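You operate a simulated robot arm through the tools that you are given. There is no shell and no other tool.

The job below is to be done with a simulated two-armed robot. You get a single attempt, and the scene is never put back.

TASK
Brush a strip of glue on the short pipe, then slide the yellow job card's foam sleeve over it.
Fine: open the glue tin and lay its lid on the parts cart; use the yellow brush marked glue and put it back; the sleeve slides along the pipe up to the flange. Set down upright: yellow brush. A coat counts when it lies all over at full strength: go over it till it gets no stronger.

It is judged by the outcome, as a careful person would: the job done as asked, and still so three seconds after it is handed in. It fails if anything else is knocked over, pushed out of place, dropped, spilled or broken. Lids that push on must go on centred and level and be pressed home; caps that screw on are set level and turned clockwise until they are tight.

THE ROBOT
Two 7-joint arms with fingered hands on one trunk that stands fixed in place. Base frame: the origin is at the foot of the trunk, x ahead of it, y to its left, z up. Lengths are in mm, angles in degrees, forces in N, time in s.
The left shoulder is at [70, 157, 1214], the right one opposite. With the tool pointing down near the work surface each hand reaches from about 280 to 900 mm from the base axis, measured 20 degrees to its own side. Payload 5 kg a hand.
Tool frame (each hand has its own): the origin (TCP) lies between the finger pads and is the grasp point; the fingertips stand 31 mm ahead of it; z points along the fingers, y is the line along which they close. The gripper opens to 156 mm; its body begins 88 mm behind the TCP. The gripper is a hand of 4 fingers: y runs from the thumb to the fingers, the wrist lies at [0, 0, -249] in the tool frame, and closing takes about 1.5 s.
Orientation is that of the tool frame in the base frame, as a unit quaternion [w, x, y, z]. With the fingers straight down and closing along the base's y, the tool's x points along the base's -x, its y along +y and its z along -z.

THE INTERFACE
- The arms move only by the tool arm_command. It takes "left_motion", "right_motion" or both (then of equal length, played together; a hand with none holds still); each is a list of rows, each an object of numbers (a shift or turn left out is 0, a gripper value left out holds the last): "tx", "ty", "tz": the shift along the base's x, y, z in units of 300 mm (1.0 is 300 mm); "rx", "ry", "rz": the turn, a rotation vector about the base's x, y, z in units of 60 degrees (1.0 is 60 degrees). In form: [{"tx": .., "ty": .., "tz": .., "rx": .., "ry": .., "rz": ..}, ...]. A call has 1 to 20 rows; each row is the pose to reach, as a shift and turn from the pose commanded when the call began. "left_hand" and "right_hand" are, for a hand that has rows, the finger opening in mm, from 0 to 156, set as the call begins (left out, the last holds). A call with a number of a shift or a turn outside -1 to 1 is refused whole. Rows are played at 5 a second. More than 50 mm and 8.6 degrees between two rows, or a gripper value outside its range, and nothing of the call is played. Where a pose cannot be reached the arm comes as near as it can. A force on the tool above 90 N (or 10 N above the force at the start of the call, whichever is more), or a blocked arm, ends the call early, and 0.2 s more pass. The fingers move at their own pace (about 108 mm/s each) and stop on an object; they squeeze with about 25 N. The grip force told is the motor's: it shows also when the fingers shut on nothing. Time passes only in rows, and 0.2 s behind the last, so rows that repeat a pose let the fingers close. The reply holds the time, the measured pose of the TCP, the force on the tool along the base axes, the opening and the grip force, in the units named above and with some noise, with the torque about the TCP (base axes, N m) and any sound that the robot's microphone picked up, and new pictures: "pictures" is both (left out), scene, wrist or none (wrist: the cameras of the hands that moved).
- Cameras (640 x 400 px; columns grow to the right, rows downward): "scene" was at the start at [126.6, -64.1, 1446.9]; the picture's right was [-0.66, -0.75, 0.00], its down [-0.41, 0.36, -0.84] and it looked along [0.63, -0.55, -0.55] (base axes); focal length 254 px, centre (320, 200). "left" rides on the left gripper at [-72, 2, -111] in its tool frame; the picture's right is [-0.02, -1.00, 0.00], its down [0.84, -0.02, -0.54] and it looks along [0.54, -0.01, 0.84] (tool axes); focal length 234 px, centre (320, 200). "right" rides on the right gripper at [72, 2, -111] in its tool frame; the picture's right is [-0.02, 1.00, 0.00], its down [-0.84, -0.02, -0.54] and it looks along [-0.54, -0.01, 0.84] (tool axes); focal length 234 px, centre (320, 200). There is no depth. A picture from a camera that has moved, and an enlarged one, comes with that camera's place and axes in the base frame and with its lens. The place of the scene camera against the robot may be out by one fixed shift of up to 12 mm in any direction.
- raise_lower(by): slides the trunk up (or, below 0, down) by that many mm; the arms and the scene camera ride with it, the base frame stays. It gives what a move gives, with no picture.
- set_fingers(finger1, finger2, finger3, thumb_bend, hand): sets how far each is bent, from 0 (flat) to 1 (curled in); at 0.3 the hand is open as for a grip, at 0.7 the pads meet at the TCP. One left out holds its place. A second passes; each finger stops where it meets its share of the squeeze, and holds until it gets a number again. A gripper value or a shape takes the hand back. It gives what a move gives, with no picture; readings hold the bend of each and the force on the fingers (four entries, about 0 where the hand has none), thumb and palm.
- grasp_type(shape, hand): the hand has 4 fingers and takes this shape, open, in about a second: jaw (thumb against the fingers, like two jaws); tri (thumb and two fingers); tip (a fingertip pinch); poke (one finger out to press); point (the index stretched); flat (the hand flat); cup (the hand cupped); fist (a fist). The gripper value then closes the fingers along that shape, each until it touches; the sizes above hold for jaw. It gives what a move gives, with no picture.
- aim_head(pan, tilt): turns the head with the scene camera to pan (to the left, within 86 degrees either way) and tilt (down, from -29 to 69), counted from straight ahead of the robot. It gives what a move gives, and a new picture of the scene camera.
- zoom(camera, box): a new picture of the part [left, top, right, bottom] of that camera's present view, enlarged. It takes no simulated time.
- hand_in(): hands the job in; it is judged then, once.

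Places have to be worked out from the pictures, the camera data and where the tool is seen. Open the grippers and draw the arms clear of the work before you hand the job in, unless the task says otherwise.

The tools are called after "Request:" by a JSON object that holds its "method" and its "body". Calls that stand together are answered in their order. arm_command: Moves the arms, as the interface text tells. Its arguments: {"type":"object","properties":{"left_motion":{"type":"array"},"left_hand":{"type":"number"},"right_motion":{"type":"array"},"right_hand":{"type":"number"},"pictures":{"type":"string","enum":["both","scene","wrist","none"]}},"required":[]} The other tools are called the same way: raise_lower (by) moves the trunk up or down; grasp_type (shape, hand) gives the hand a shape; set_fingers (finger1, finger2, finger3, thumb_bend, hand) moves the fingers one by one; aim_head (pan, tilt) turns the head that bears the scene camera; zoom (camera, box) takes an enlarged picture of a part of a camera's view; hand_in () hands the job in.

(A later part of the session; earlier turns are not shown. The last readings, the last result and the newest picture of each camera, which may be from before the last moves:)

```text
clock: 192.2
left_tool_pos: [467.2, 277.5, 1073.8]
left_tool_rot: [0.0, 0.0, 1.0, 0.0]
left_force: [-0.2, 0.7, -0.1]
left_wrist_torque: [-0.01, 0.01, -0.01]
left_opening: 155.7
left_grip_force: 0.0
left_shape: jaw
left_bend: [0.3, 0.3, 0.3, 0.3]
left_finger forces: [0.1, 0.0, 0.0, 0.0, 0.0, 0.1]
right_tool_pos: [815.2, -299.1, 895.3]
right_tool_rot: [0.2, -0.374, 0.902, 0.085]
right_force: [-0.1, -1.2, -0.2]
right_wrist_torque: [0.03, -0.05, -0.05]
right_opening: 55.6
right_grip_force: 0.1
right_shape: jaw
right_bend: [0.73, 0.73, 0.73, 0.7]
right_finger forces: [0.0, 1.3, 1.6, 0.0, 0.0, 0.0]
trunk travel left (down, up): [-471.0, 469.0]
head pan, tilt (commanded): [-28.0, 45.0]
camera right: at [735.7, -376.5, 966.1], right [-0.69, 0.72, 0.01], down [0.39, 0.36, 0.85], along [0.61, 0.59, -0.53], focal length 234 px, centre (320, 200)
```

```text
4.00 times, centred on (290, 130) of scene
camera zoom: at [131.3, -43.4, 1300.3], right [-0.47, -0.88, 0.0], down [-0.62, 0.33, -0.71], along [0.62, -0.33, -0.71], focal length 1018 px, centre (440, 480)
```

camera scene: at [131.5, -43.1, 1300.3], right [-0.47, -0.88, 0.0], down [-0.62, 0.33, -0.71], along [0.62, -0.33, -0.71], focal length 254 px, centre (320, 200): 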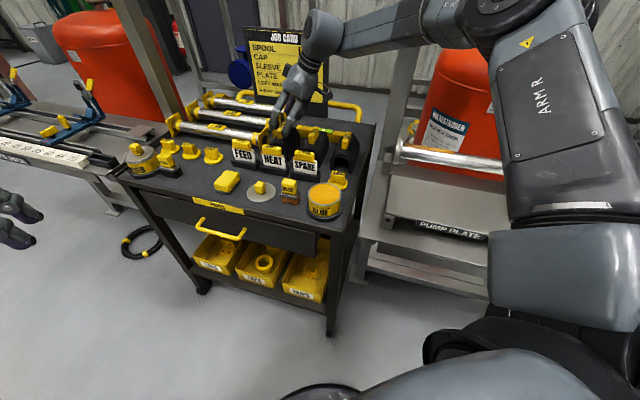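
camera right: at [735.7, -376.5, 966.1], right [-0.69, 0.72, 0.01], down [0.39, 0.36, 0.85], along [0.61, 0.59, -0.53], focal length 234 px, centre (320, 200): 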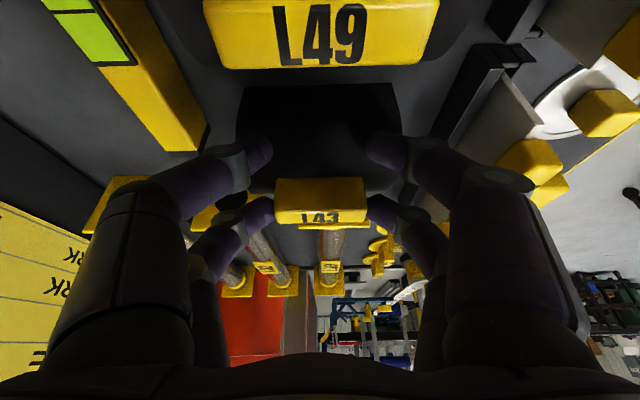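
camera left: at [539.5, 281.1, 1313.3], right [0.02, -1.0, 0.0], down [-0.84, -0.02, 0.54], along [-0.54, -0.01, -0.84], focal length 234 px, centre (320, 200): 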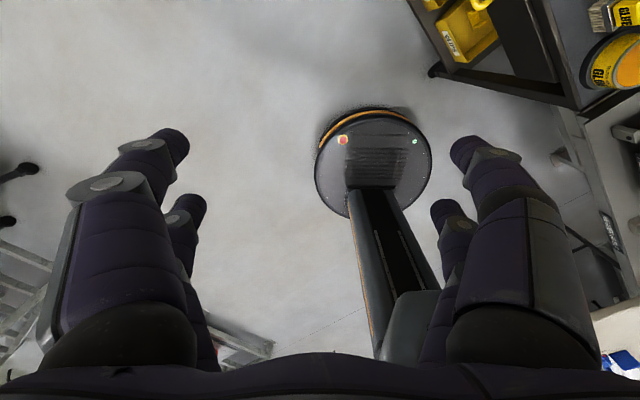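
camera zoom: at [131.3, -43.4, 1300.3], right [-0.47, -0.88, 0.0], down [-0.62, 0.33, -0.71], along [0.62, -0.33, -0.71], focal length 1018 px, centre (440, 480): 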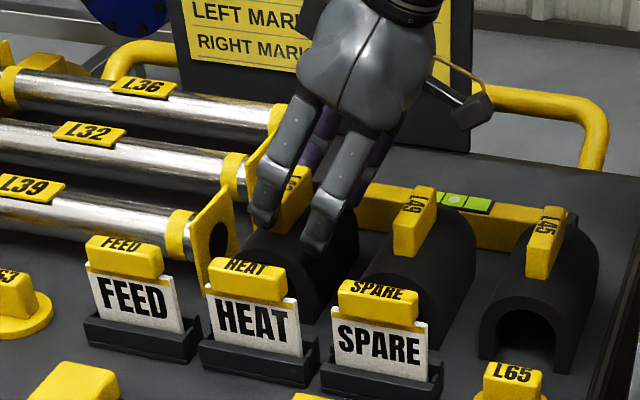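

The far pair just touches the tab, the near pair is free. I'll close further to build up grip.

Request:
{"method": "arm_command", "body": {"right_motion": [{"tz": 0.0}, {"tz": 0.0}, {"tz": 0.0}, {"tz": 0.0}], "right_hand": 38, "pictures": "wrist"}}

Request:
{"method": "zoom", "body": {"camera": "right", "box": [210, 70, 430, 230]}}

```text
clock: 193.2
left_tool_pos: [465.9, 278.2, 1075.5]
left_tool_rot: [0.0, 0.0, 1.0, 0.0]
left_force: [0.0, 0.4, -0.7]
left_wrist_torque: [0.0, -0.03, -0.01]
left_opening: 156.0
left_grip_force: 0.1
left_shape: jaw
left_bend: [0.3, 0.3, 0.3, 0.3]
left_finger forces: [0.1, 0.0, 0.0, 0.0, 0.0, 0.0]
right_tool_pos: [814.7, -298.8, 896.4]
right_tool_rot: [0.2, -0.374, 0.902, 0.084]
right_force: [-0.7, -0.8, 3.7]
right_wrist_torque: [0.07, -0.08, -0.03]
right_opening: 43.0
right_grip_force: 0.0
right_shape: jaw
right_bend: [0.73, 0.72, 0.72, 0.7]
right_finger forces: [0.0, 5.2, 5.8, 0.0, 0.0, 0.1]
trunk travel left (down, up): [-471.0, 469.0]
head pan, tilt (commanded): [-28.0, 45.0]
camera right: at [735.4, -376.5, 966.5], right [-0.69, 0.72, 0.01], down [0.39, 0.36, 0.85], along [0.61, 0.59, -0.53], focal length 234 px, centre (320, 200)
```

right: 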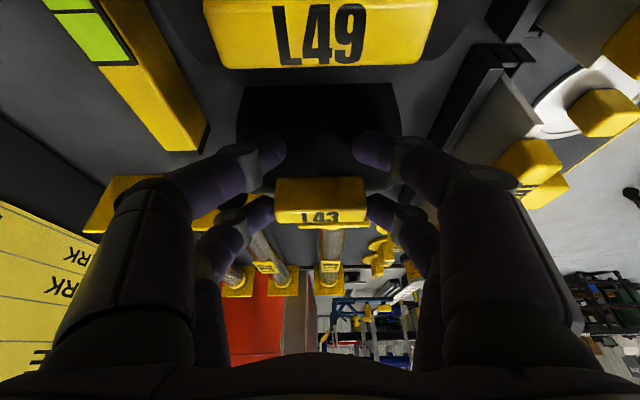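

```text
2.50 times, centred on (320, 150) of right
camera zoom: at [735.4, -376.5, 966.5], right [-0.69, 0.72, 0.01], down [0.39, 0.36, 0.85], along [0.61, 0.59, -0.53], focal length 585 px, centre (320, 325)
```

zoom: 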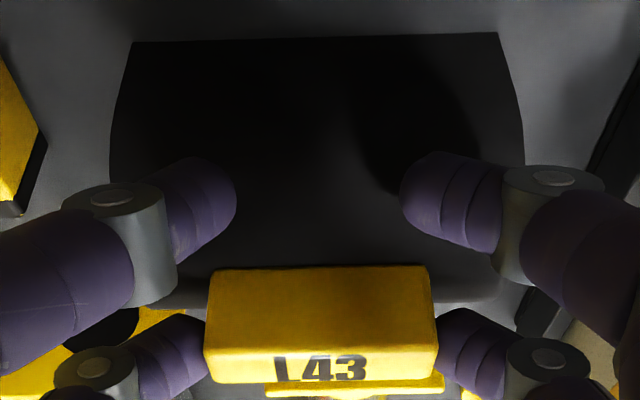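

Request:
{"method": "arm_command", "body": {"right_motion": [{"tz": 0.0}, {"tz": 0.0}, {"tz": 0.0}, {"tz": 0.0}], "right_hand": 8, "pictures": "wrist"}}

Request:
{"method": "zoom", "body": {"camera": "right", "box": [210, 70, 430, 230]}}

Request:
{"method": "zoom", "body": {"camera": "scene", "box": [250, 80, 330, 180]}}

```text
clock: 194.2
left_tool_pos: [464.8, 277.2, 1075.0]
left_tool_rot: [0.001, 0.0, 1.0, 0.0]
left_force: [-1.3, -0.8, -0.1]
left_wrist_torque: [0.02, -0.03, -0.02]
left_opening: 155.9
left_grip_force: 0.1
left_shape: jaw
left_bend: [0.3, 0.3, 0.3, 0.3]
left_finger forces: [0.0, 0.1, 0.1, 0.1, 0.0, 0.0]
right_tool_pos: [814.9, -297.7, 898.4]
right_tool_rot: [0.201, -0.374, 0.901, 0.084]
right_force: [0.8, -2.4, 14.5]
right_wrist_torque: [0.27, -0.34, -0.05]
right_opening: 14.5
right_grip_force: 0.0
right_shape: jaw
right_bend: [0.71, 0.52, 0.51, 0.7]
right_finger forces: [0.0, 12.8, 14.7, 0.0, 0.1, 0.1]
trunk travel left (down, up): [-471.0, 469.0]
head pan, tilt (commanded): [-28.0, 45.0]
camera right: at [734.7, -376.1, 968.4], right [-0.69, 0.72, 0.01], down [0.39, 0.36, 0.85], along [0.61, 0.59, -0.53], focal length 234 px, centre (320, 200)
```

right: 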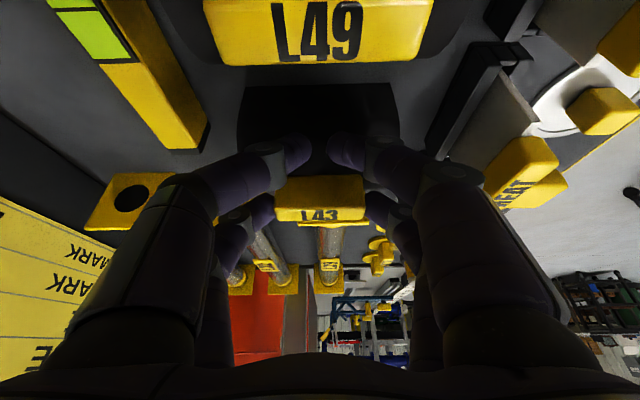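

```text
2.50 times, centred on (320, 150) of right
camera zoom: at [734.7, -376.1, 968.4], right [-0.69, 0.72, 0.01], down [0.39, 0.36, 0.85], along [0.61, 0.59, -0.53], focal length 585 px, centre (320, 325)
```

zoom: 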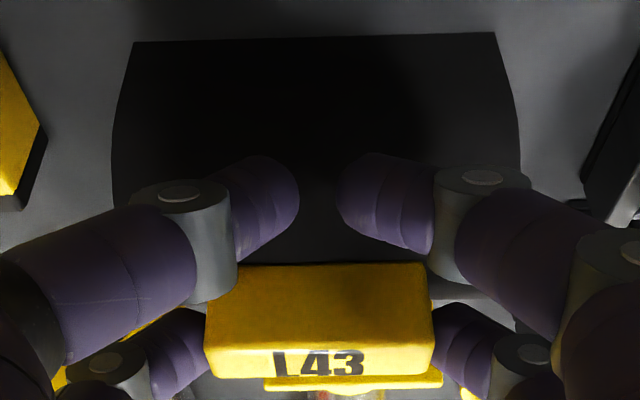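

```text
4.00 times, centred on (290, 130) of scene
camera zoom: at [129.4, -43.0, 1300.6], right [-0.47, -0.88, 0.0], down [-0.62, 0.33, -0.71], along [0.63, -0.33, -0.71], focal length 1018 px, centre (440, 480)
```

zoom: 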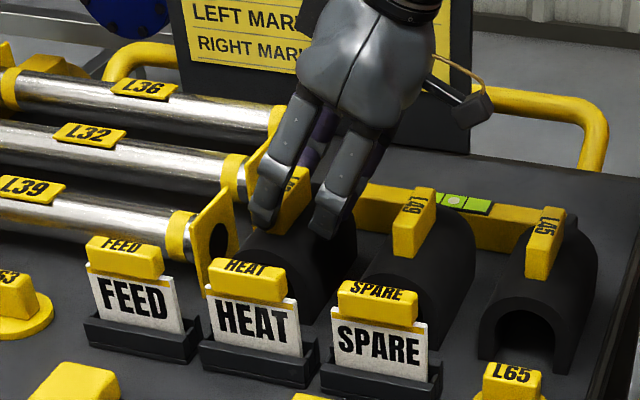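

Squeezing from this tilt pushes the hand upward: the tips hold only the tab's upper edge. I'll reopen, rise, and reduce the tilt to about 12° so both finger pairs sit at similar height.

Request:
{"method": "arm_command", "body": {"right_motion": [{"tz": 0.0}, {"tz": 0.0}, {"tz": 0.0}, {"tz": 0.0}, {"tz": 0.04}, {"tz": 0.09}, {"tz": 0.13}, {"tz": 0.13}], "right_hand": 94, "pictures": "none"}}

Request:
{"method": "arm_command", "body": {"right_motion": [{"tx": 0.003, "ty": 0.003, "rx": -0.04, "ry": 0.04}, {"tx": 0.006, "ty": 0.006, "rx": -0.08, "ry": 0.08}, {"tx": 0.009, "ty": 0.009, "rx": -0.12, "ry": 0.12}, {"tx": 0.012, "ty": 0.012, "rx": -0.153, "ry": 0.153}, {"tx": 0.012, "ty": 0.012, "rx": -0.153, "ry": 0.153}], "pictures": "both"}}

Request:
{"method": "zoom", "body": {"camera": "right", "box": [210, 70, 430, 230]}}

```text
clock: 196.0
left_tool_pos: [466.4, 278.1, 1073.9]
left_tool_rot: [0.0, 0.001, 1.0, 0.0]
left_force: [-0.6, -0.5, 0.7]
left_wrist_torque: [-0.02, -0.02, 0.0]
left_opening: 155.7
left_grip_force: 0.0
left_shape: jaw
left_bend: [0.3, 0.3, 0.3, 0.3]
left_finger forces: [0.1, 0.0, 0.0, 0.0, 0.0, 0.0]
right_tool_pos: [816.2, -296.2, 932.6]
right_tool_rot: [0.199, -0.374, 0.902, 0.085]
right_force: [-0.4, 0.5, -0.5]
right_wrist_torque: [0.02, 0.02, 0.03]
right_opening: 93.5
right_grip_force: 0.1
right_shape: jaw
right_bend: [0.32, 0.32, 0.32, 0.7]
right_finger forces: [0.1, 0.1, 0.1, 0.1, 0.1, 0.0]
trunk travel left (down, up): [-471.0, 469.0]
head pan, tilt (commanded): [-28.0, 45.0]
```

```text
clock: 197.2
left_tool_pos: [465.8, 278.2, 1074.5]
left_tool_rot: [0.0, 0.0, 1.0, 0.0]
left_force: [0.4, 0.5, -0.2]
left_wrist_torque: [-0.03, -0.01, -0.04]
left_opening: 155.9
left_grip_force: 0.0
left_shape: jaw
left_bend: [0.3, 0.3, 0.3, 0.3]
left_finger forces: [0.0, 0.1, 0.0, 0.1, 0.1, 0.1]
right_tool_pos: [815.6, -296.5, 932.4]
right_tool_rot: [0.097, -0.381, 0.918, 0.041]
right_force: [-0.2, 0.3, -0.5]
right_wrist_torque: [-0.06, -0.01, 0.01]
right_opening: 93.6
right_grip_force: 0.1
right_shape: jaw
right_bend: [0.32, 0.32, 0.32, 0.7]
right_finger forces: [0.0, 0.0, 0.0, 0.0, 0.0, 0.0]
right hand out of reach, approached as far as the arm can: row 4, 5
trunk travel left (down, up): [-471.0, 469.0]
head pan, tilt (commanded): [-28.0, 45.0]
camera scene: at [131.2, -43.5, 1300.3], right [-0.47, -0.88, 0.0], down [-0.62, 0.33, -0.71], along [0.62, -0.33, -0.71], focal length 254 px, centre (320, 200)
camera right: at [749.4, -361.3, 1027.2], right [-0.69, 0.72, 0.01], down [0.51, 0.48, 0.71], along [0.51, 0.49, -0.71], focal length 234 px, centre (320, 200)
```

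scene: 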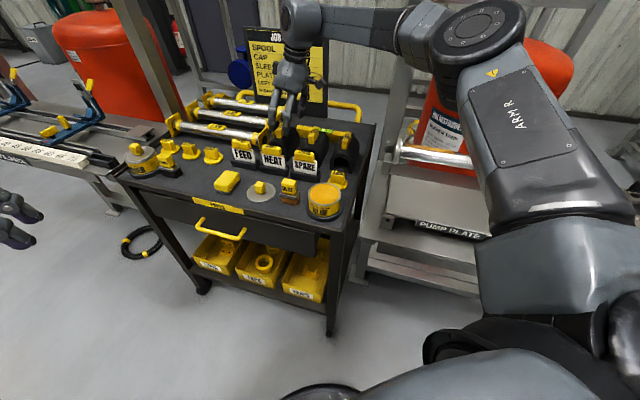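
right: 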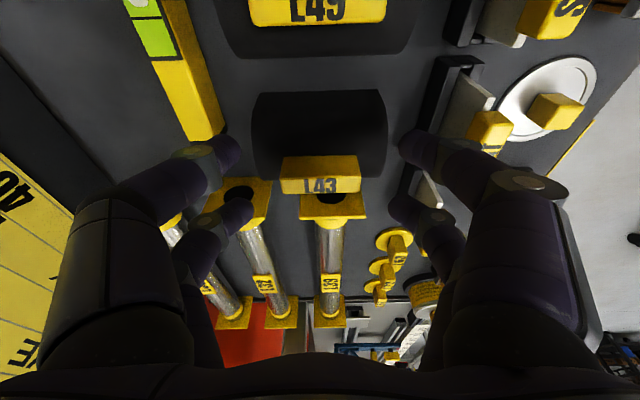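

```text
2.50 times, centred on (320, 150) of right
camera zoom: at [749.4, -361.3, 1027.2], right [-0.69, 0.72, 0.01], down [0.51, 0.48, 0.71], along [0.51, 0.49, -0.71], focal length 585 px, centre (320, 325)
```

zoom: 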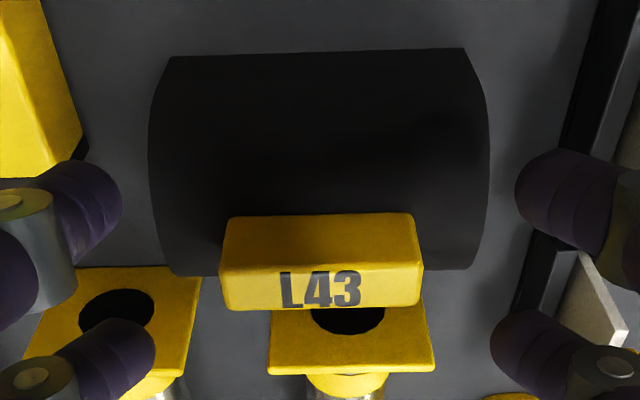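

The tilt is now 12°, at the edge of reach but well placed. The tab top is at z ≈ 888 and the sleeve top ≈ 860. I'll lower the last 40 mm with the trunk so the arm posture stays put.

Request:
{"method": "raise_lower", "body": {"by": -40}}

Request:
{"method": "zoom", "body": {"camera": "right", "box": [210, 70, 430, 230]}}

Request:
{"method": "zoom", "body": {"camera": "scene", "box": [240, 70, 340, 170]}}

```text
clock: 198.1
left_tool_pos: [465.5, 278.0, 1033.4]
left_tool_rot: [0.0, -0.001, 1.0, 0.0]
left_force: [0.2, 0.2, -0.6]
left_wrist_torque: [0.0, -0.02, -0.02]
left_opening: 155.8
left_grip_force: 0.0
left_shape: jaw
left_bend: [0.3, 0.3, 0.3, 0.3]
left_finger forces: [0.0, 0.0, 0.0, 0.0, 0.0, 0.1]
right_tool_pos: [816.1, -294.3, 894.6]
right_tool_rot: [0.098, -0.38, 0.919, 0.042]
right_force: [0.0, 0.1, 0.4]
right_wrist_torque: [-0.02, 0.0, -0.01]
right_opening: 93.3
right_grip_force: 0.0
right_shape: jaw
right_bend: [0.32, 0.32, 0.32, 0.7]
right_finger forces: [0.0, 0.0, 0.0, 0.0, 0.0, 0.1]
trunk travel left (down, up): [-431.0, 509.0]
head pan, tilt (commanded): [-28.0, 45.0]
```

```text
2.50 times, centred on (320, 150) of right
camera zoom: at [749.2, -361.0, 987.6], right [-0.69, 0.72, 0.01], down [0.51, 0.48, 0.71], along [0.51, 0.49, -0.7], focal length 585 px, centre (320, 325)
```

zoom: 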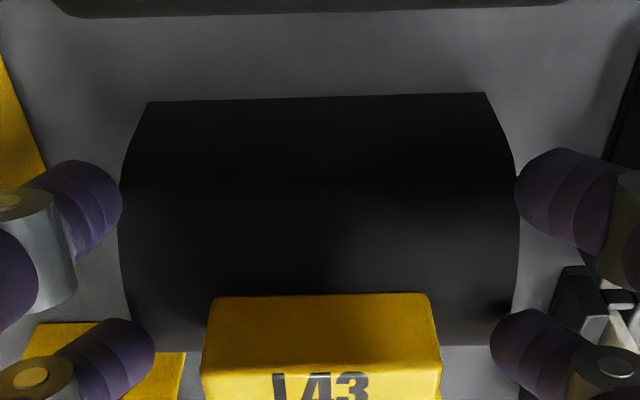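

```text
4.00 times, centred on (290, 120) of scene
camera zoom: at [130.8, -43.4, 1260.4], right [-0.47, -0.88, 0.0], down [-0.62, 0.33, -0.71], along [0.62, -0.33, -0.71], focal length 1018 px, centre (440, 520)
```

zoom: 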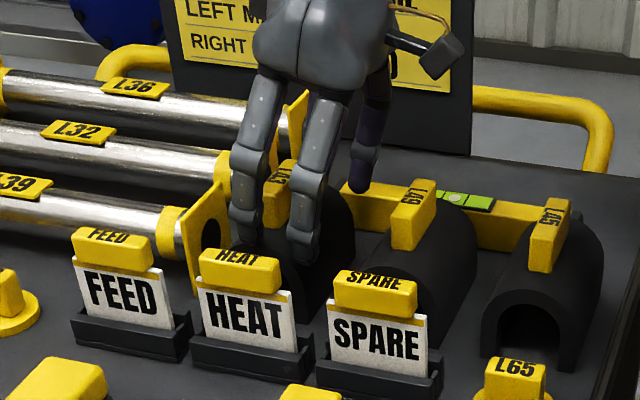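

Request:
{"method": "raise_lower", "body": {"by": -3}}

Request:
{"method": "arm_command", "body": {"right_motion": [{"tz": 0.0}, {"tz": 0.0}, {"tz": 0.0}, {"tz": 0.0}, {"tz": 0.0}], "right_hand": 54, "pictures": "wrist"}}

Request:
{"method": "zoom", "body": {"camera": "right", "box": [210, 90, 430, 250]}}

Request:
{"method": "zoom", "body": {"camera": "scene", "box": [260, 90, 320, 150]}}

```text
clock: 198.6
left_tool_pos: [465.7, 277.0, 1032.2]
left_tool_rot: [0.0, -0.001, 1.0, 0.0]
left_force: [-0.1, -0.5, 1.0]
left_wrist_torque: [-0.02, -0.01, 0.02]
left_opening: 155.7
left_grip_force: 0.1
left_shape: jaw
left_bend: [0.3, 0.3, 0.3, 0.3]
left_finger forces: [0.0, 0.0, 0.0, 0.0, 0.0, 0.0]
right_tool_pos: [816.6, -296.0, 891.4]
right_tool_rot: [0.098, -0.38, 0.919, 0.041]
right_force: [0.2, 0.0, 1.9]
right_wrist_torque: [-0.03, -0.03, 0.03]
right_opening: 93.6
right_grip_force: 0.1
right_shape: jaw
right_bend: [0.32, 0.32, 0.32, 0.7]
right_finger forces: [0.1, 0.3, 1.1, 0.0, 0.1, 0.1]
trunk travel left (down, up): [-428.0, 512.0]
head pan, tilt (commanded): [-28.0, 45.0]
```

```text
clock: 199.8
left_tool_pos: [465.9, 278.5, 1031.8]
left_tool_rot: [0.001, 0.0, 1.0, 0.0]
left_force: [-0.7, -1.4, -0.5]
left_wrist_torque: [-0.05, 0.01, 0.0]
left_opening: 155.9
left_grip_force: 0.0
left_shape: jaw
left_bend: [0.3, 0.3, 0.3, 0.3]
left_finger forces: [0.1, 0.1, 0.0, 0.1, 0.0, 0.0]
right_tool_pos: [816.7, -294.9, 891.9]
right_tool_rot: [0.099, -0.381, 0.918, 0.042]
right_force: [1.2, -0.3, 10.0]
right_wrist_torque: [0.16, -0.22, -0.08]
right_opening: 66.0
right_grip_force: 0.1
right_shape: jaw
right_bend: [0.73, 0.36, 0.35, 0.7]
right_finger forces: [0.0, 8.8, 10.7, 0.0, 0.0, 0.0]
trunk travel left (down, up): [-428.0, 512.0]
head pan, tilt (commanded): [-28.0, 45.0]
camera right: at [748.9, -360.7, 985.5], right [-0.69, 0.72, 0.01], down [0.51, 0.48, 0.71], along [0.51, 0.49, -0.7], focal length 234 px, centre (320, 200)
```

right: 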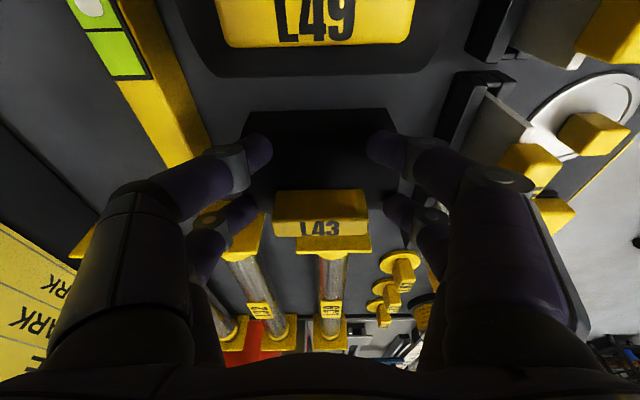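

```text
2.50 times, centred on (320, 170) of right
camera zoom: at [748.9, -360.7, 985.5], right [-0.69, 0.72, 0.01], down [0.51, 0.48, 0.71], along [0.51, 0.49, -0.7], focal length 585 px, centre (320, 275)
```

zoom: 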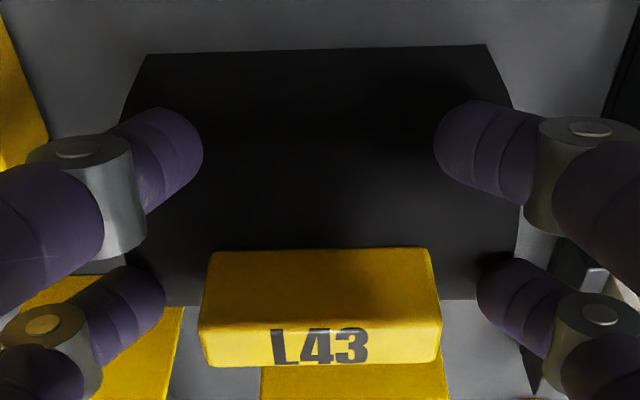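

```text
6.67 times, centred on (290, 120) of scene
camera zoom: at [130.3, -43.1, 1257.5], right [-0.47, -0.88, 0.0], down [-0.62, 0.33, -0.71], along [0.62, -0.33, -0.71], focal length 1696 px, centre (520, 733)
```

zoom: 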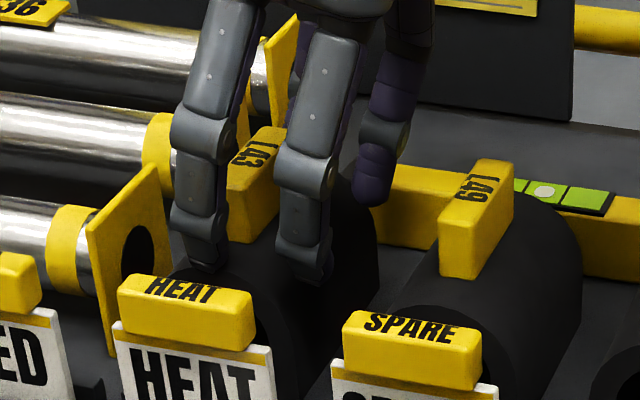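

The fingertips met the foam top (sleeve top ≈ 865) before reaching the tab. I'll reopen, raise the trunk 7 mm, and close again.

Request:
{"method": "arm_command", "body": {"right_motion": [{"tz": 0.0}, {"tz": 0.0}, {"tz": 0.0}, {"tz": 0.0}], "right_hand": 94, "pictures": "none"}}

Request:
{"method": "raise_lower", "body": {"by": 7}}

Request:
{"method": "arm_command", "body": {"right_motion": [{"tz": 0.0}, {"tz": 0.0}, {"tz": 0.0}, {"tz": 0.0}, {"tz": 0.0}], "right_hand": 50, "pictures": "wrist"}}

Request:
{"method": "zoom", "body": {"camera": "right", "box": [210, 90, 430, 250]}}

```text
clock: 200.8
left_tool_pos: [466.8, 278.5, 1031.7]
left_tool_rot: [0.0, -0.001, 1.0, 0.0]
left_force: [-0.1, -1.2, 0.9]
left_wrist_torque: [-0.01, 0.01, -0.03]
left_opening: 156.0
left_grip_force: 0.1
left_shape: jaw
left_bend: [0.3, 0.3, 0.3, 0.3]
left_finger forces: [0.1, 0.0, 0.1, 0.1, 0.0, 0.0]
right_tool_pos: [815.3, -295.3, 891.7]
right_tool_rot: [0.098, -0.381, 0.919, 0.041]
right_force: [0.6, 1.3, 5.5]
right_wrist_torque: [-0.03, -0.22, 0.07]
right_opening: 92.4
right_grip_force: 0.2
right_shape: jaw
right_bend: [0.32, 0.32, 0.72, 0.7]
right_finger forces: [0.0, 0.3, 4.0, 0.0, 0.0, 0.1]
trunk travel left (down, up): [-428.0, 512.0]
head pan, tilt (commanded): [-28.0, 45.0]
```

```text
clock: 201.3
left_tool_pos: [466.9, 278.2, 1038.1]
left_tool_rot: [0.0, -0.001, 1.0, 0.0]
left_force: [-0.7, -0.4, 0.3]
left_wrist_torque: [-0.01, 0.03, -0.03]
left_opening: 155.9
left_grip_force: 0.1
left_shape: jaw
left_bend: [0.3, 0.3, 0.3, 0.3]
left_finger forces: [0.0, 0.1, 0.0, 0.1, 0.0, 0.1]
right_tool_pos: [815.7, -295.2, 897.5]
right_tool_rot: [0.098, -0.381, 0.919, 0.043]
right_force: [0.2, -0.1, -0.1]
right_wrist_torque: [-0.01, 0.01, 0.03]
right_opening: 93.0
right_grip_force: 0.0
right_shape: jaw
right_bend: [0.32, 0.32, 0.32, 0.7]
right_finger forces: [0.1, 0.0, 0.0, 0.0, 0.0, 0.0]
trunk travel left (down, up): [-435.0, 505.0]
head pan, tilt (commanded): [-28.0, 45.0]
```

```text
clock: 202.5
left_tool_pos: [466.1, 278.2, 1037.9]
left_tool_rot: [0.0, -0.001, 1.0, -0.001]
left_force: [-0.1, 0.2, 0.5]
left_wrist_torque: [-0.01, -0.01, 0.0]
left_opening: 155.8
left_grip_force: 0.2
left_shape: jaw
left_bend: [0.3, 0.3, 0.3, 0.3]
left_finger forces: [0.0, 0.0, 0.0, 0.1, 0.1, 0.0]
right_tool_pos: [816.2, -295.9, 898.5]
right_tool_rot: [0.097, -0.381, 0.919, 0.042]
right_force: [0.2, -0.4, 0.2]
right_wrist_torque: [0.01, 0.01, -0.01]
right_opening: 52.6
right_grip_force: 0.1
right_shape: jaw
right_bend: [0.73, 0.73, 0.73, 0.7]
right_finger forces: [0.0, 2.2, 2.3, 0.1, 0.0, 0.1]
trunk travel left (down, up): [-435.0, 505.0]
head pan, tilt (commanded): [-28.0, 45.0]
camera right: at [749.6, -361.0, 991.1], right [-0.69, 0.72, 0.01], down [0.51, 0.48, 0.71], along [0.51, 0.49, -0.7], focal length 234 px, centre (320, 200)
```

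right: 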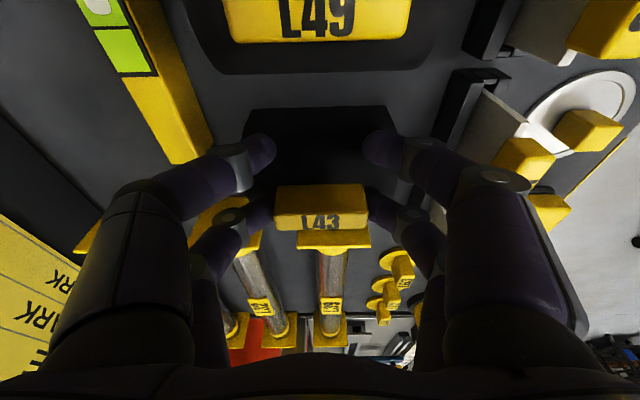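

```text
2.50 times, centred on (320, 170) of right
camera zoom: at [749.6, -361.0, 991.1], right [-0.69, 0.72, 0.01], down [0.51, 0.48, 0.71], along [0.51, 0.49, -0.7], focal length 585 px, centre (320, 275)
```

zoom: 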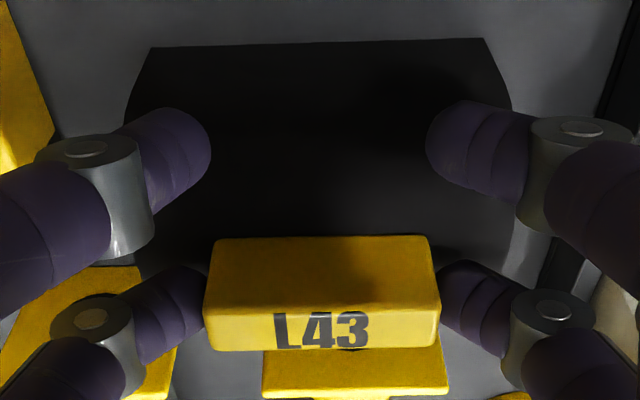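

Now both far fingertips touch the tab's ends cleanly with no vertical load. I'll tighten the grip.

Request:
{"method": "arm_command", "body": {"right_motion": [{"tz": 0.0}, {"tz": 0.0}, {"tz": 0.0}, {"tz": 0.0}, {"tz": 0.0}, {"tz": 0.0}], "right_hand": 4, "pictures": "wrist"}}

Request:
{"method": "zoom", "body": {"camera": "right", "box": [210, 90, 430, 250]}}

Request:
{"method": "zoom", "body": {"camera": "scene", "box": [260, 90, 320, 150]}}

```text
clock: 203.9
left_tool_pos: [464.9, 276.9, 1039.9]
left_tool_rot: [0.0, 0.001, 1.0, 0.001]
left_force: [-0.4, 0.4, 0.4]
left_wrist_torque: [0.0, -0.03, 0.01]
left_opening: 155.8
left_grip_force: 0.0
left_shape: jaw
left_bend: [0.3, 0.3, 0.3, 0.3]
left_finger forces: [0.1, 0.1, 0.0, 0.0, 0.0, 0.1]
right_tool_pos: [814.5, -295.1, 901.0]
right_tool_rot: [0.1, -0.38, 0.919, 0.041]
right_force: [0.8, -4.4, 18.4]
right_wrist_torque: [0.25, -0.49, -0.08]
right_opening: 10.4
right_grip_force: 0.1
right_shape: jaw
right_bend: [0.68, 0.53, 0.52, 0.7]
right_finger forces: [0.0, 13.9, 17.1, 0.0, 0.1, 0.0]
trunk travel left (down, up): [-435.0, 505.0]
head pan, tilt (commanded): [-28.0, 45.0]
camera right: at [748.0, -360.7, 993.9], right [-0.69, 0.72, 0.01], down [0.51, 0.48, 0.71], along [0.51, 0.49, -0.7], focal length 234 px, centre (320, 200)
```

right: 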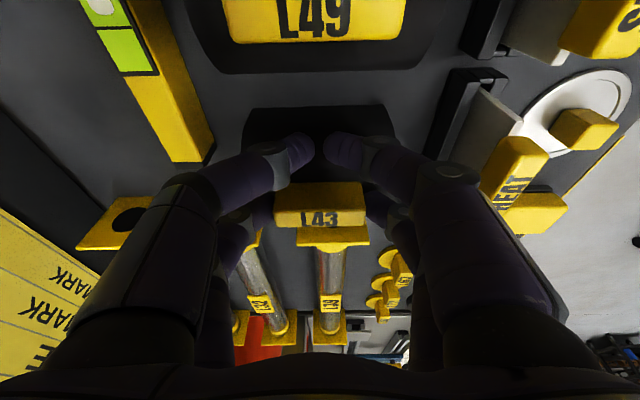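

```text
2.50 times, centred on (320, 170) of right
camera zoom: at [748.0, -360.7, 993.9], right [-0.69, 0.72, 0.01], down [0.51, 0.48, 0.71], along [0.51, 0.49, -0.7], focal length 585 px, centre (320, 275)
```

zoom: 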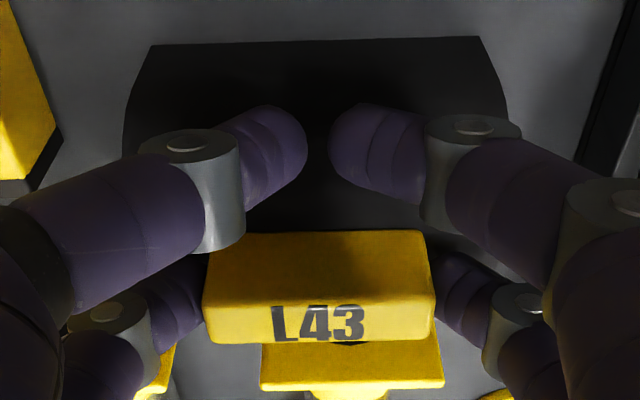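

```text
6.67 times, centred on (290, 120) of scene
camera zoom: at [129.0, -43.0, 1264.6], right [-0.47, -0.88, 0.0], down [-0.62, 0.33, -0.71], along [0.63, -0.33, -0.71], focal length 1696 px, centre (520, 733)
```

zoom: 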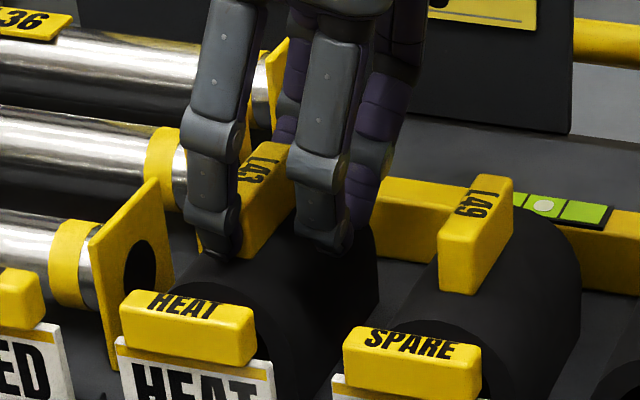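

The tips squeeze the tab at 14–17 N. I'll try a small lift and see whether the sleeve follows.

Request:
{"method": "raise_lower", "body": {"by": 12}}

Request:
{"method": "zoom", "body": {"camera": "right", "box": [210, 90, 430, 250]}}

Request:
{"method": "zoom", "body": {"camera": "scene", "box": [260, 90, 320, 150]}}

```text
clock: 204.5
left_tool_pos: [465.0, 277.8, 1049.6]
left_tool_rot: [0.0, -0.001, 1.0, 0.0]
left_force: [-0.2, 0.3, -0.1]
left_wrist_torque: [0.01, -0.04, -0.07]
left_opening: 156.0
left_grip_force: 0.0
left_shape: jaw
left_bend: [0.3, 0.3, 0.3, 0.3]
left_finger forces: [0.1, 0.0, 0.0, 0.0, 0.0, 0.0]
right_tool_pos: [815.1, -294.9, 907.1]
right_tool_rot: [0.096, -0.381, 0.919, 0.042]
right_force: [-0.3, -0.1, -0.6]
right_wrist_torque: [0.0, 0.02, 0.04]
right_opening: 9.3
right_grip_force: 0.0
right_shape: jaw
right_bend: [0.68, 0.54, 0.53, 0.7]
right_finger forces: [0.1, 13.5, 13.5, 0.0, 0.0, 0.1]
trunk travel left (down, up): [-447.0, 493.0]
head pan, tilt (commanded): [-28.0, 45.0]
```

```text
2.50 times, centred on (320, 170) of right
camera zoom: at [749.1, -360.5, 1001.8], right [-0.69, 0.72, 0.01], down [0.51, 0.48, 0.71], along [0.51, 0.49, -0.71], focal length 585 px, centre (320, 275)
```

zoom: 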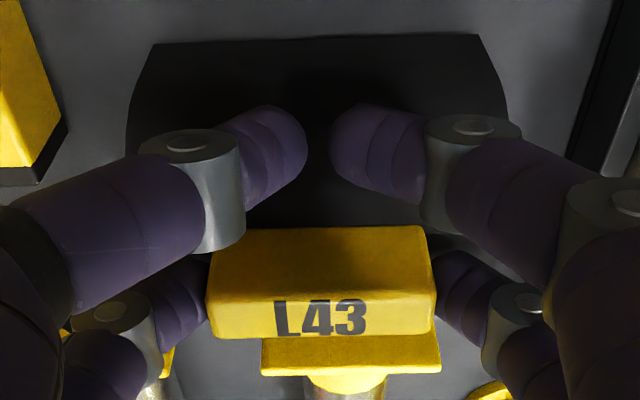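

```text
6.67 times, centred on (290, 120) of scene
camera zoom: at [131.0, -43.3, 1276.1], right [-0.47, -0.88, 0.0], down [-0.62, 0.33, -0.71], along [0.62, -0.33, -0.71], focal length 1696 px, centre (520, 733)
```

zoom: 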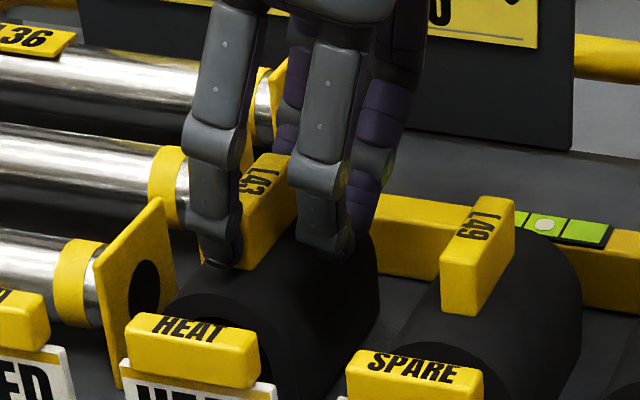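

Request:
{"method": "raise_lower", "body": {"by": 20}}

Request:
{"method": "zoom", "body": {"camera": "right", "box": [210, 90, 430, 250]}}

Request:
{"method": "zoom", "body": {"camera": "scene", "box": [250, 80, 330, 160]}}

```text
clock: 205.2
left_tool_pos: [466.7, 277.7, 1069.9]
left_tool_rot: [0.0, 0.001, 1.0, 0.0]
left_force: [1.2, 0.1, -0.4]
left_wrist_torque: [0.0, -0.02, -0.02]
left_opening: 156.1
left_grip_force: 0.0
left_shape: jaw
left_bend: [0.3, 0.3, 0.3, 0.3]
left_finger forces: [0.0, 0.1, 0.0, 0.1, 0.1, 0.1]
right_tool_pos: [817.3, -295.0, 928.4]
right_tool_rot: [0.097, -0.381, 0.919, 0.042]
right_force: [0.2, 0.2, -0.7]
right_wrist_torque: [-0.01, 0.05, -0.03]
right_opening: 9.0
right_grip_force: 0.0
right_shape: jaw
right_bend: [0.68, 0.54, 0.53, 0.7]
right_finger forces: [0.0, 13.5, 13.4, 0.0, 0.0, 0.0]
trunk travel left (down, up): [-467.0, 473.0]
head pan, tilt (commanded): [-28.0, 45.0]
```

```text
2.50 times, centred on (320, 170) of right
camera zoom: at [750.1, -361.1, 1022.5], right [-0.69, 0.72, 0.01], down [0.51, 0.48, 0.71], along [0.51, 0.49, -0.71], focal length 585 px, centre (320, 275)
```

zoom: 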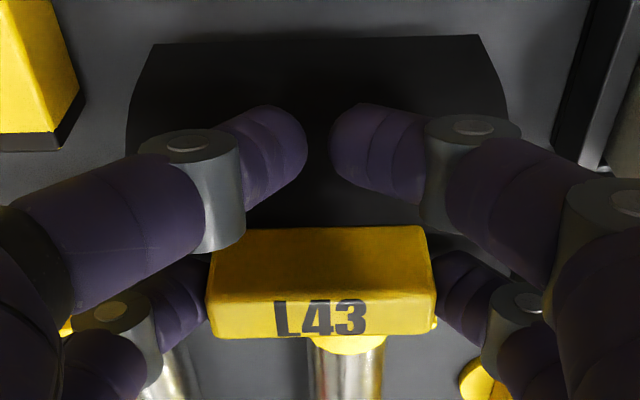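

```text
5.00 times, centred on (290, 120) of scene
camera zoom: at [132.1, -43.5, 1296.2], right [-0.47, -0.88, 0.0], down [-0.62, 0.33, -0.71], along [0.62, -0.33, -0.71], focal length 1272 px, centre (470, 600)
```

zoom: 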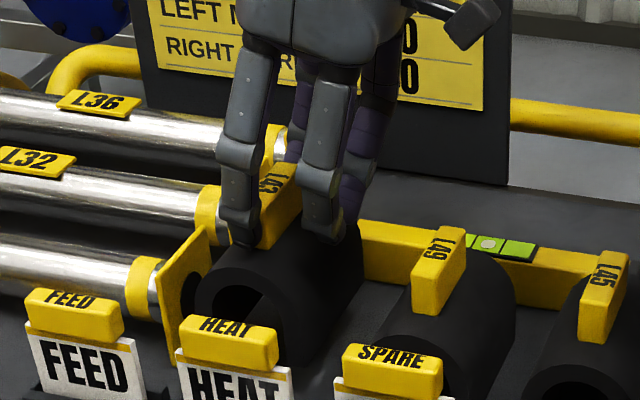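

The sleeve lifts cleanly with the tab held at 13.5 N each side. I'll raise it clear of everything with the trunk and look at its profile.

Request:
{"method": "raise_lower", "body": {"by": 95}}

Request:
{"method": "zoom", "body": {"camera": "scene", "box": [240, 60, 360, 180]}}

Request:
{"method": "zoom", "body": {"camera": "right", "box": [210, 70, 430, 250]}}

```text
clock: 206.5
left_tool_pos: [467.1, 278.5, 1164.6]
left_tool_rot: [0.0, -0.001, 1.0, 0.001]
left_force: [-0.4, 0.2, 1.7]
left_wrist_torque: [0.01, -0.02, 0.01]
left_opening: 156.0
left_grip_force: 0.0
left_shape: jaw
left_bend: [0.3, 0.3, 0.3, 0.3]
left_finger forces: [0.1, 0.0, 0.0, 0.1, 0.0, 0.0]
right_tool_pos: [816.9, -296.4, 1024.1]
right_tool_rot: [0.097, -0.381, 0.918, 0.042]
right_force: [0.0, 1.4, -1.0]
right_wrist_torque: [0.01, -0.01, 0.0]
right_opening: 9.3
right_grip_force: 0.0
right_shape: jaw
right_bend: [0.68, 0.54, 0.53, 0.7]
right_finger forces: [0.0, 13.4, 13.4, 0.0, 0.1, 0.1]
trunk travel left (down, up): [-562.0, 378.0]
head pan, tilt (commanded): [-28.0, 45.0]
```

```text
3.33 times, centred on (300, 120) of scene
camera zoom: at [131.8, -43.5, 1391.2], right [-0.47, -0.88, 0.0], down [-0.62, 0.33, -0.71], along [0.62, -0.33, -0.71], focal length 848 px, centre (387, 467)
```

zoom: 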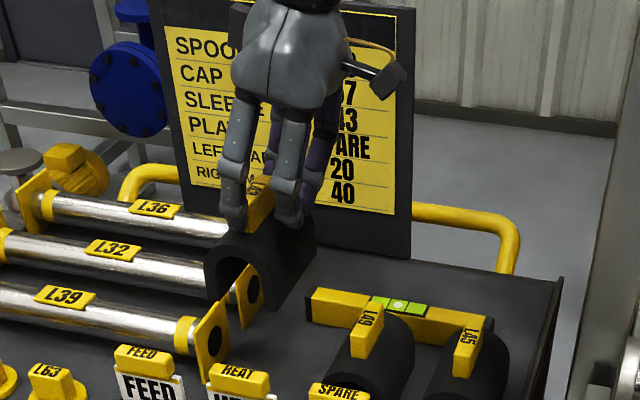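

```text
2.22 times, centred on (320, 160) of right
camera zoom: at [749.9, -361.1, 1117.7], right [-0.69, 0.72, 0.01], down [0.51, 0.48, 0.71], along [0.51, 0.49, -0.7], focal length 520 px, centre (320, 289)
```

zoom: 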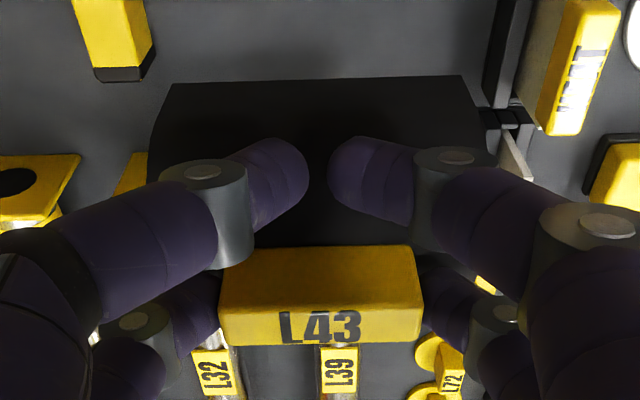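

The sleeve is an inverted-U saddle, held level. I'll carry it back toward me, then around to the pipe while turning -90°.

Request:
{"method": "arm_command", "body": {"right_motion": [{"tx": -0.04, "ty": 0.0, "tz": 0.04}, {"tx": -0.12, "ty": 0.0, "tz": 0.08}, {"tx": -0.21, "ty": -0.01, "tz": 0.1}, {"tx": -0.3, "ty": -0.02, "tz": 0.1}, {"tx": -0.39, "ty": -0.03, "tz": 0.1}, {"tx": -0.48, "ty": -0.05, "tz": 0.1}, {"tx": -0.57, "ty": -0.07, "tz": 0.1}, {"tx": -0.66, "ty": -0.1, "tz": 0.1}, {"tx": -0.66, "ty": -0.1, "tz": 0.1}], "pictures": "none"}}

Request:
{"method": "arm_command", "body": {"right_motion": [{"tx": -0.03, "ty": -0.04, "rz": -0.08}, {"tx": -0.06, "ty": -0.08, "rz": -0.17}, {"tx": -0.1, "ty": -0.13, "rz": -0.26}, {"tx": -0.14, "ty": -0.18, "rz": -0.35}, {"tx": -0.18, "ty": -0.23, "rz": -0.44}, {"tx": -0.22, "ty": -0.28, "rz": -0.54}, {"tx": -0.26, "ty": -0.33, "rz": -0.64}, {"tx": -0.3, "ty": -0.38, "rz": -0.75}, {"tx": -0.3, "ty": -0.38, "rz": -0.75}], "pictures": "both"}}

```text
clock: 208.5
left_tool_pos: [467.8, 278.3, 1165.0]
left_tool_rot: [0.0, -0.001, 1.0, 0.0]
left_force: [0.8, -0.3, -0.2]
left_wrist_torque: [-0.04, -0.01, 0.01]
left_opening: 156.1
left_grip_force: 0.0
left_shape: jaw
left_bend: [0.3, 0.3, 0.3, 0.3]
left_finger forces: [0.0, 0.0, 0.1, 0.1, 0.0, 0.0]
right_tool_pos: [618.9, -323.3, 1055.9]
right_tool_rot: [0.097, -0.381, 0.919, 0.042]
right_force: [0.7, 0.7, -0.8]
right_wrist_torque: [-0.01, 0.0, 0.02]
right_opening: 9.3
right_grip_force: 0.0
right_shape: jaw
right_bend: [0.68, 0.54, 0.53, 0.7]
right_finger forces: [0.0, 13.3, 13.4, 0.0, 0.1, 0.0]
trunk travel left (down, up): [-562.0, 378.0]
head pan, tilt (commanded): [-28.0, 45.0]
```

```text
clock: 210.5
left_tool_pos: [467.2, 277.2, 1165.7]
left_tool_rot: [0.0, -0.001, 1.0, -0.001]
left_force: [0.8, 0.4, -0.1]
left_wrist_torque: [-0.01, 0.0, 0.01]
left_opening: 156.0
left_grip_force: 0.0
left_shape: jaw
left_bend: [0.3, 0.3, 0.3, 0.3]
left_finger forces: [0.0, 0.0, 0.0, 0.1, 0.1, 0.0]
right_tool_pos: [528.7, -438.9, 1056.9]
right_tool_rot: [0.106, 0.0, 0.994, 0.002]
right_force: [0.1, 0.5, -1.1]
right_wrist_torque: [0.03, 0.06, -0.02]
right_opening: 9.2
right_grip_force: 0.1
right_shape: jaw
right_bend: [0.68, 0.54, 0.53, 0.7]
right_finger forces: [0.1, 13.2, 13.2, 0.1, 0.0, 0.0]
trunk travel left (down, up): [-562.0, 378.0]
head pan, tilt (commanded): [-28.0, 45.0]
camera scene: at [131.9, -43.6, 1391.2], right [-0.47, -0.88, 0.0], down [-0.62, 0.33, -0.71], along [0.62, -0.33, -0.71], focal length 254 px, centre (320, 200)
camera right: at [435.8, -437.5, 1149.5], right [0.02, 1.0, 0.01], down [0.7, -0.02, 0.71], along [0.71, -0.01, -0.71], focal length 234 px, centre (320, 200)
```

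scene: 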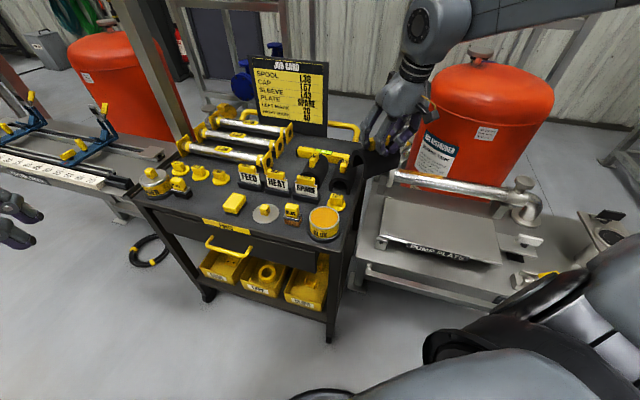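
right: 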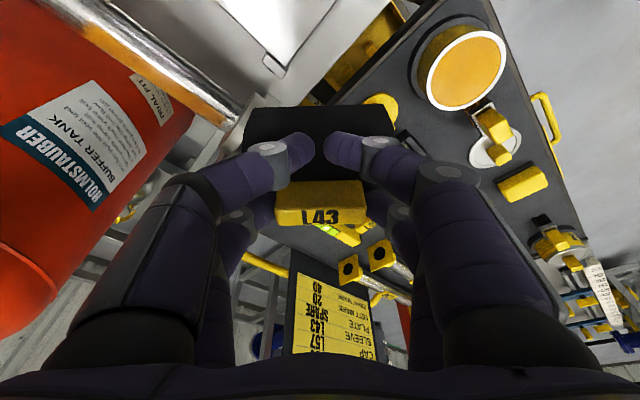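

The sleeve rides level at about z 954 (bottom). I'll continue to a point above the pipe and turn the last 45°.

Request:
{"method": "arm_command", "body": {"right_motion": [{"tx": -0.04, "ty": -0.05, "rz": -0.08}, {"tx": -0.08, "ty": -0.11, "rz": -0.17}, {"tx": -0.12, "ty": -0.17, "rz": -0.26}, {"tx": -0.15, "ty": -0.24, "rz": -0.35}, {"tx": -0.18, "ty": -0.31, "rz": -0.44}, {"tx": -0.2, "ty": -0.38, "rz": -0.54}, {"tx": -0.22, "ty": -0.45, "rz": -0.64}, {"tx": -0.222, "ty": -0.51, "rz": -0.75}, {"tx": -0.222, "ty": -0.51, "rz": -0.75}], "pictures": "both"}}

Request:
{"method": "aim_head", "body": {"pan": -55, "tilt": 40}}

Request:
{"method": "zoom", "body": {"camera": "right", "box": [100, 40, 540, 260]}}

```text
clock: 212.5
left_tool_pos: [466.9, 278.3, 1165.1]
left_tool_rot: [0.0, 0.0, 1.0, 0.001]
left_force: [-0.1, -0.1, 0.3]
left_wrist_torque: [-0.02, -0.01, 0.02]
left_opening: 155.7
left_grip_force: 0.1
left_shape: jaw
left_bend: [0.3, 0.3, 0.3, 0.3]
left_finger forces: [0.0, 0.0, 0.0, 0.0, 0.0, 0.0]
right_tool_pos: [460.2, -592.7, 1053.6]
right_tool_rot: [0.099, 0.381, 0.918, -0.04]
right_force: [-0.4, 0.3, -1.3]
right_wrist_torque: [0.01, 0.0, -0.01]
right_opening: 8.9
right_grip_force: 0.1
right_shape: jaw
right_bend: [0.68, 0.54, 0.53, 0.7]
right_finger forces: [0.0, 13.3, 13.3, 0.0, 0.0, 0.0]
trunk travel left (down, up): [-562.0, 378.0]
head pan, tilt (commanded): [-28.0, 45.0]
camera scene: at [131.1, -43.5, 1391.3], right [-0.47, -0.88, 0.0], down [-0.62, 0.33, -0.71], along [0.62, -0.33, -0.71], focal length 254 px, centre (320, 200)
camera right: at [395.5, -526.3, 1145.9], right [0.72, 0.69, 0.01], down [0.48, -0.51, 0.71], along [0.49, -0.51, -0.7], focal length 234 px, centre (320, 200)
```

scene: 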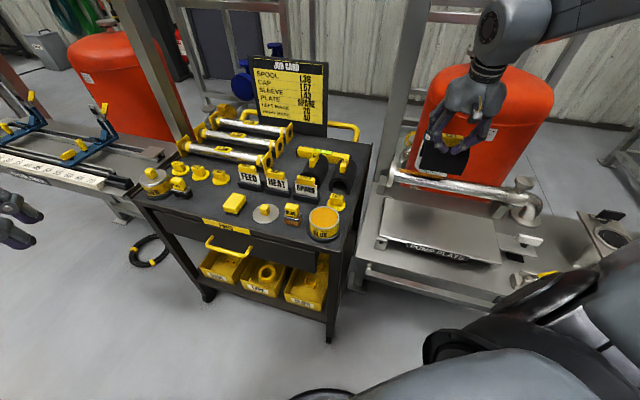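
right: 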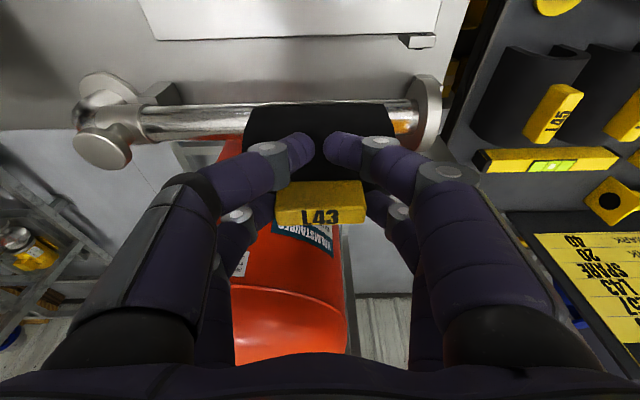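

```text
clock: 213.4
left_tool_pos: [467.8, 277.5, 1165.8]
left_tool_rot: [0.0, 0.0, 1.0, 0.0]
left_force: [-1.1, -0.3, 0.4]
left_wrist_torque: [-0.01, 0.0, 0.01]
left_opening: 156.1
left_grip_force: 0.0
left_shape: jaw
left_bend: [0.3, 0.3, 0.3, 0.3]
left_finger forces: [0.0, 0.0, 0.0, 0.1, 0.1, 0.0]
right_tool_pos: [459.0, -592.6, 1053.0]
right_tool_rot: [0.098, 0.38, 0.919, -0.04]
right_force: [-1.3, 0.1, -0.7]
right_wrist_torque: [-0.02, 0.03, 0.0]
right_opening: 9.4
right_grip_force: 0.1
right_shape: jaw
right_bend: [0.68, 0.54, 0.53, 0.7]
right_finger forces: [0.0, 13.2, 13.3, 0.1, 0.0, 0.1]
trunk travel left (down, up): [-562.0, 378.0]
head pan, tilt (commanded): [-55.0, 40.0]
camera scene: at [108.4, -75.0, 1398.5], right [-0.82, -0.57, 0.0], down [-0.37, 0.53, -0.77], along [0.44, -0.63, -0.64], focal length 254 px, centre (320, 200)
```

scene: 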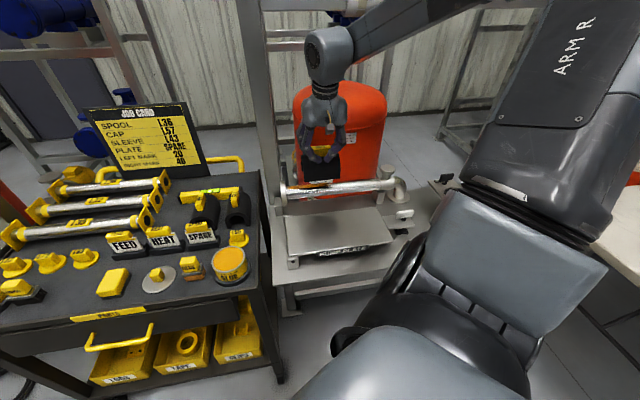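

```text
1.45 times, centred on (320, 150) of right
camera zoom: at [395.7, -526.2, 1145.9], right [0.72, 0.69, 0.01], down [0.48, -0.51, 0.71], along [0.49, -0.51, -0.7], focal length 341 px, centre (320, 273)
```

zoom: 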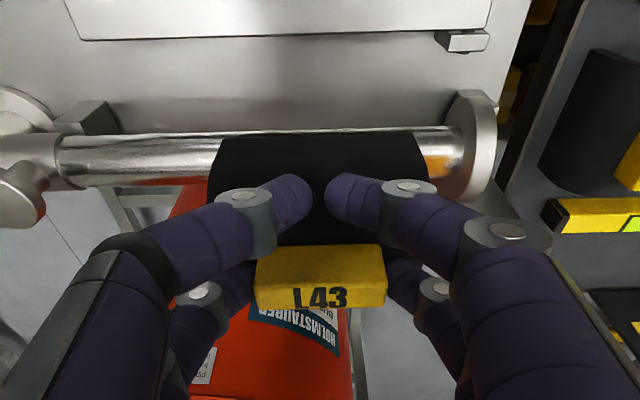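

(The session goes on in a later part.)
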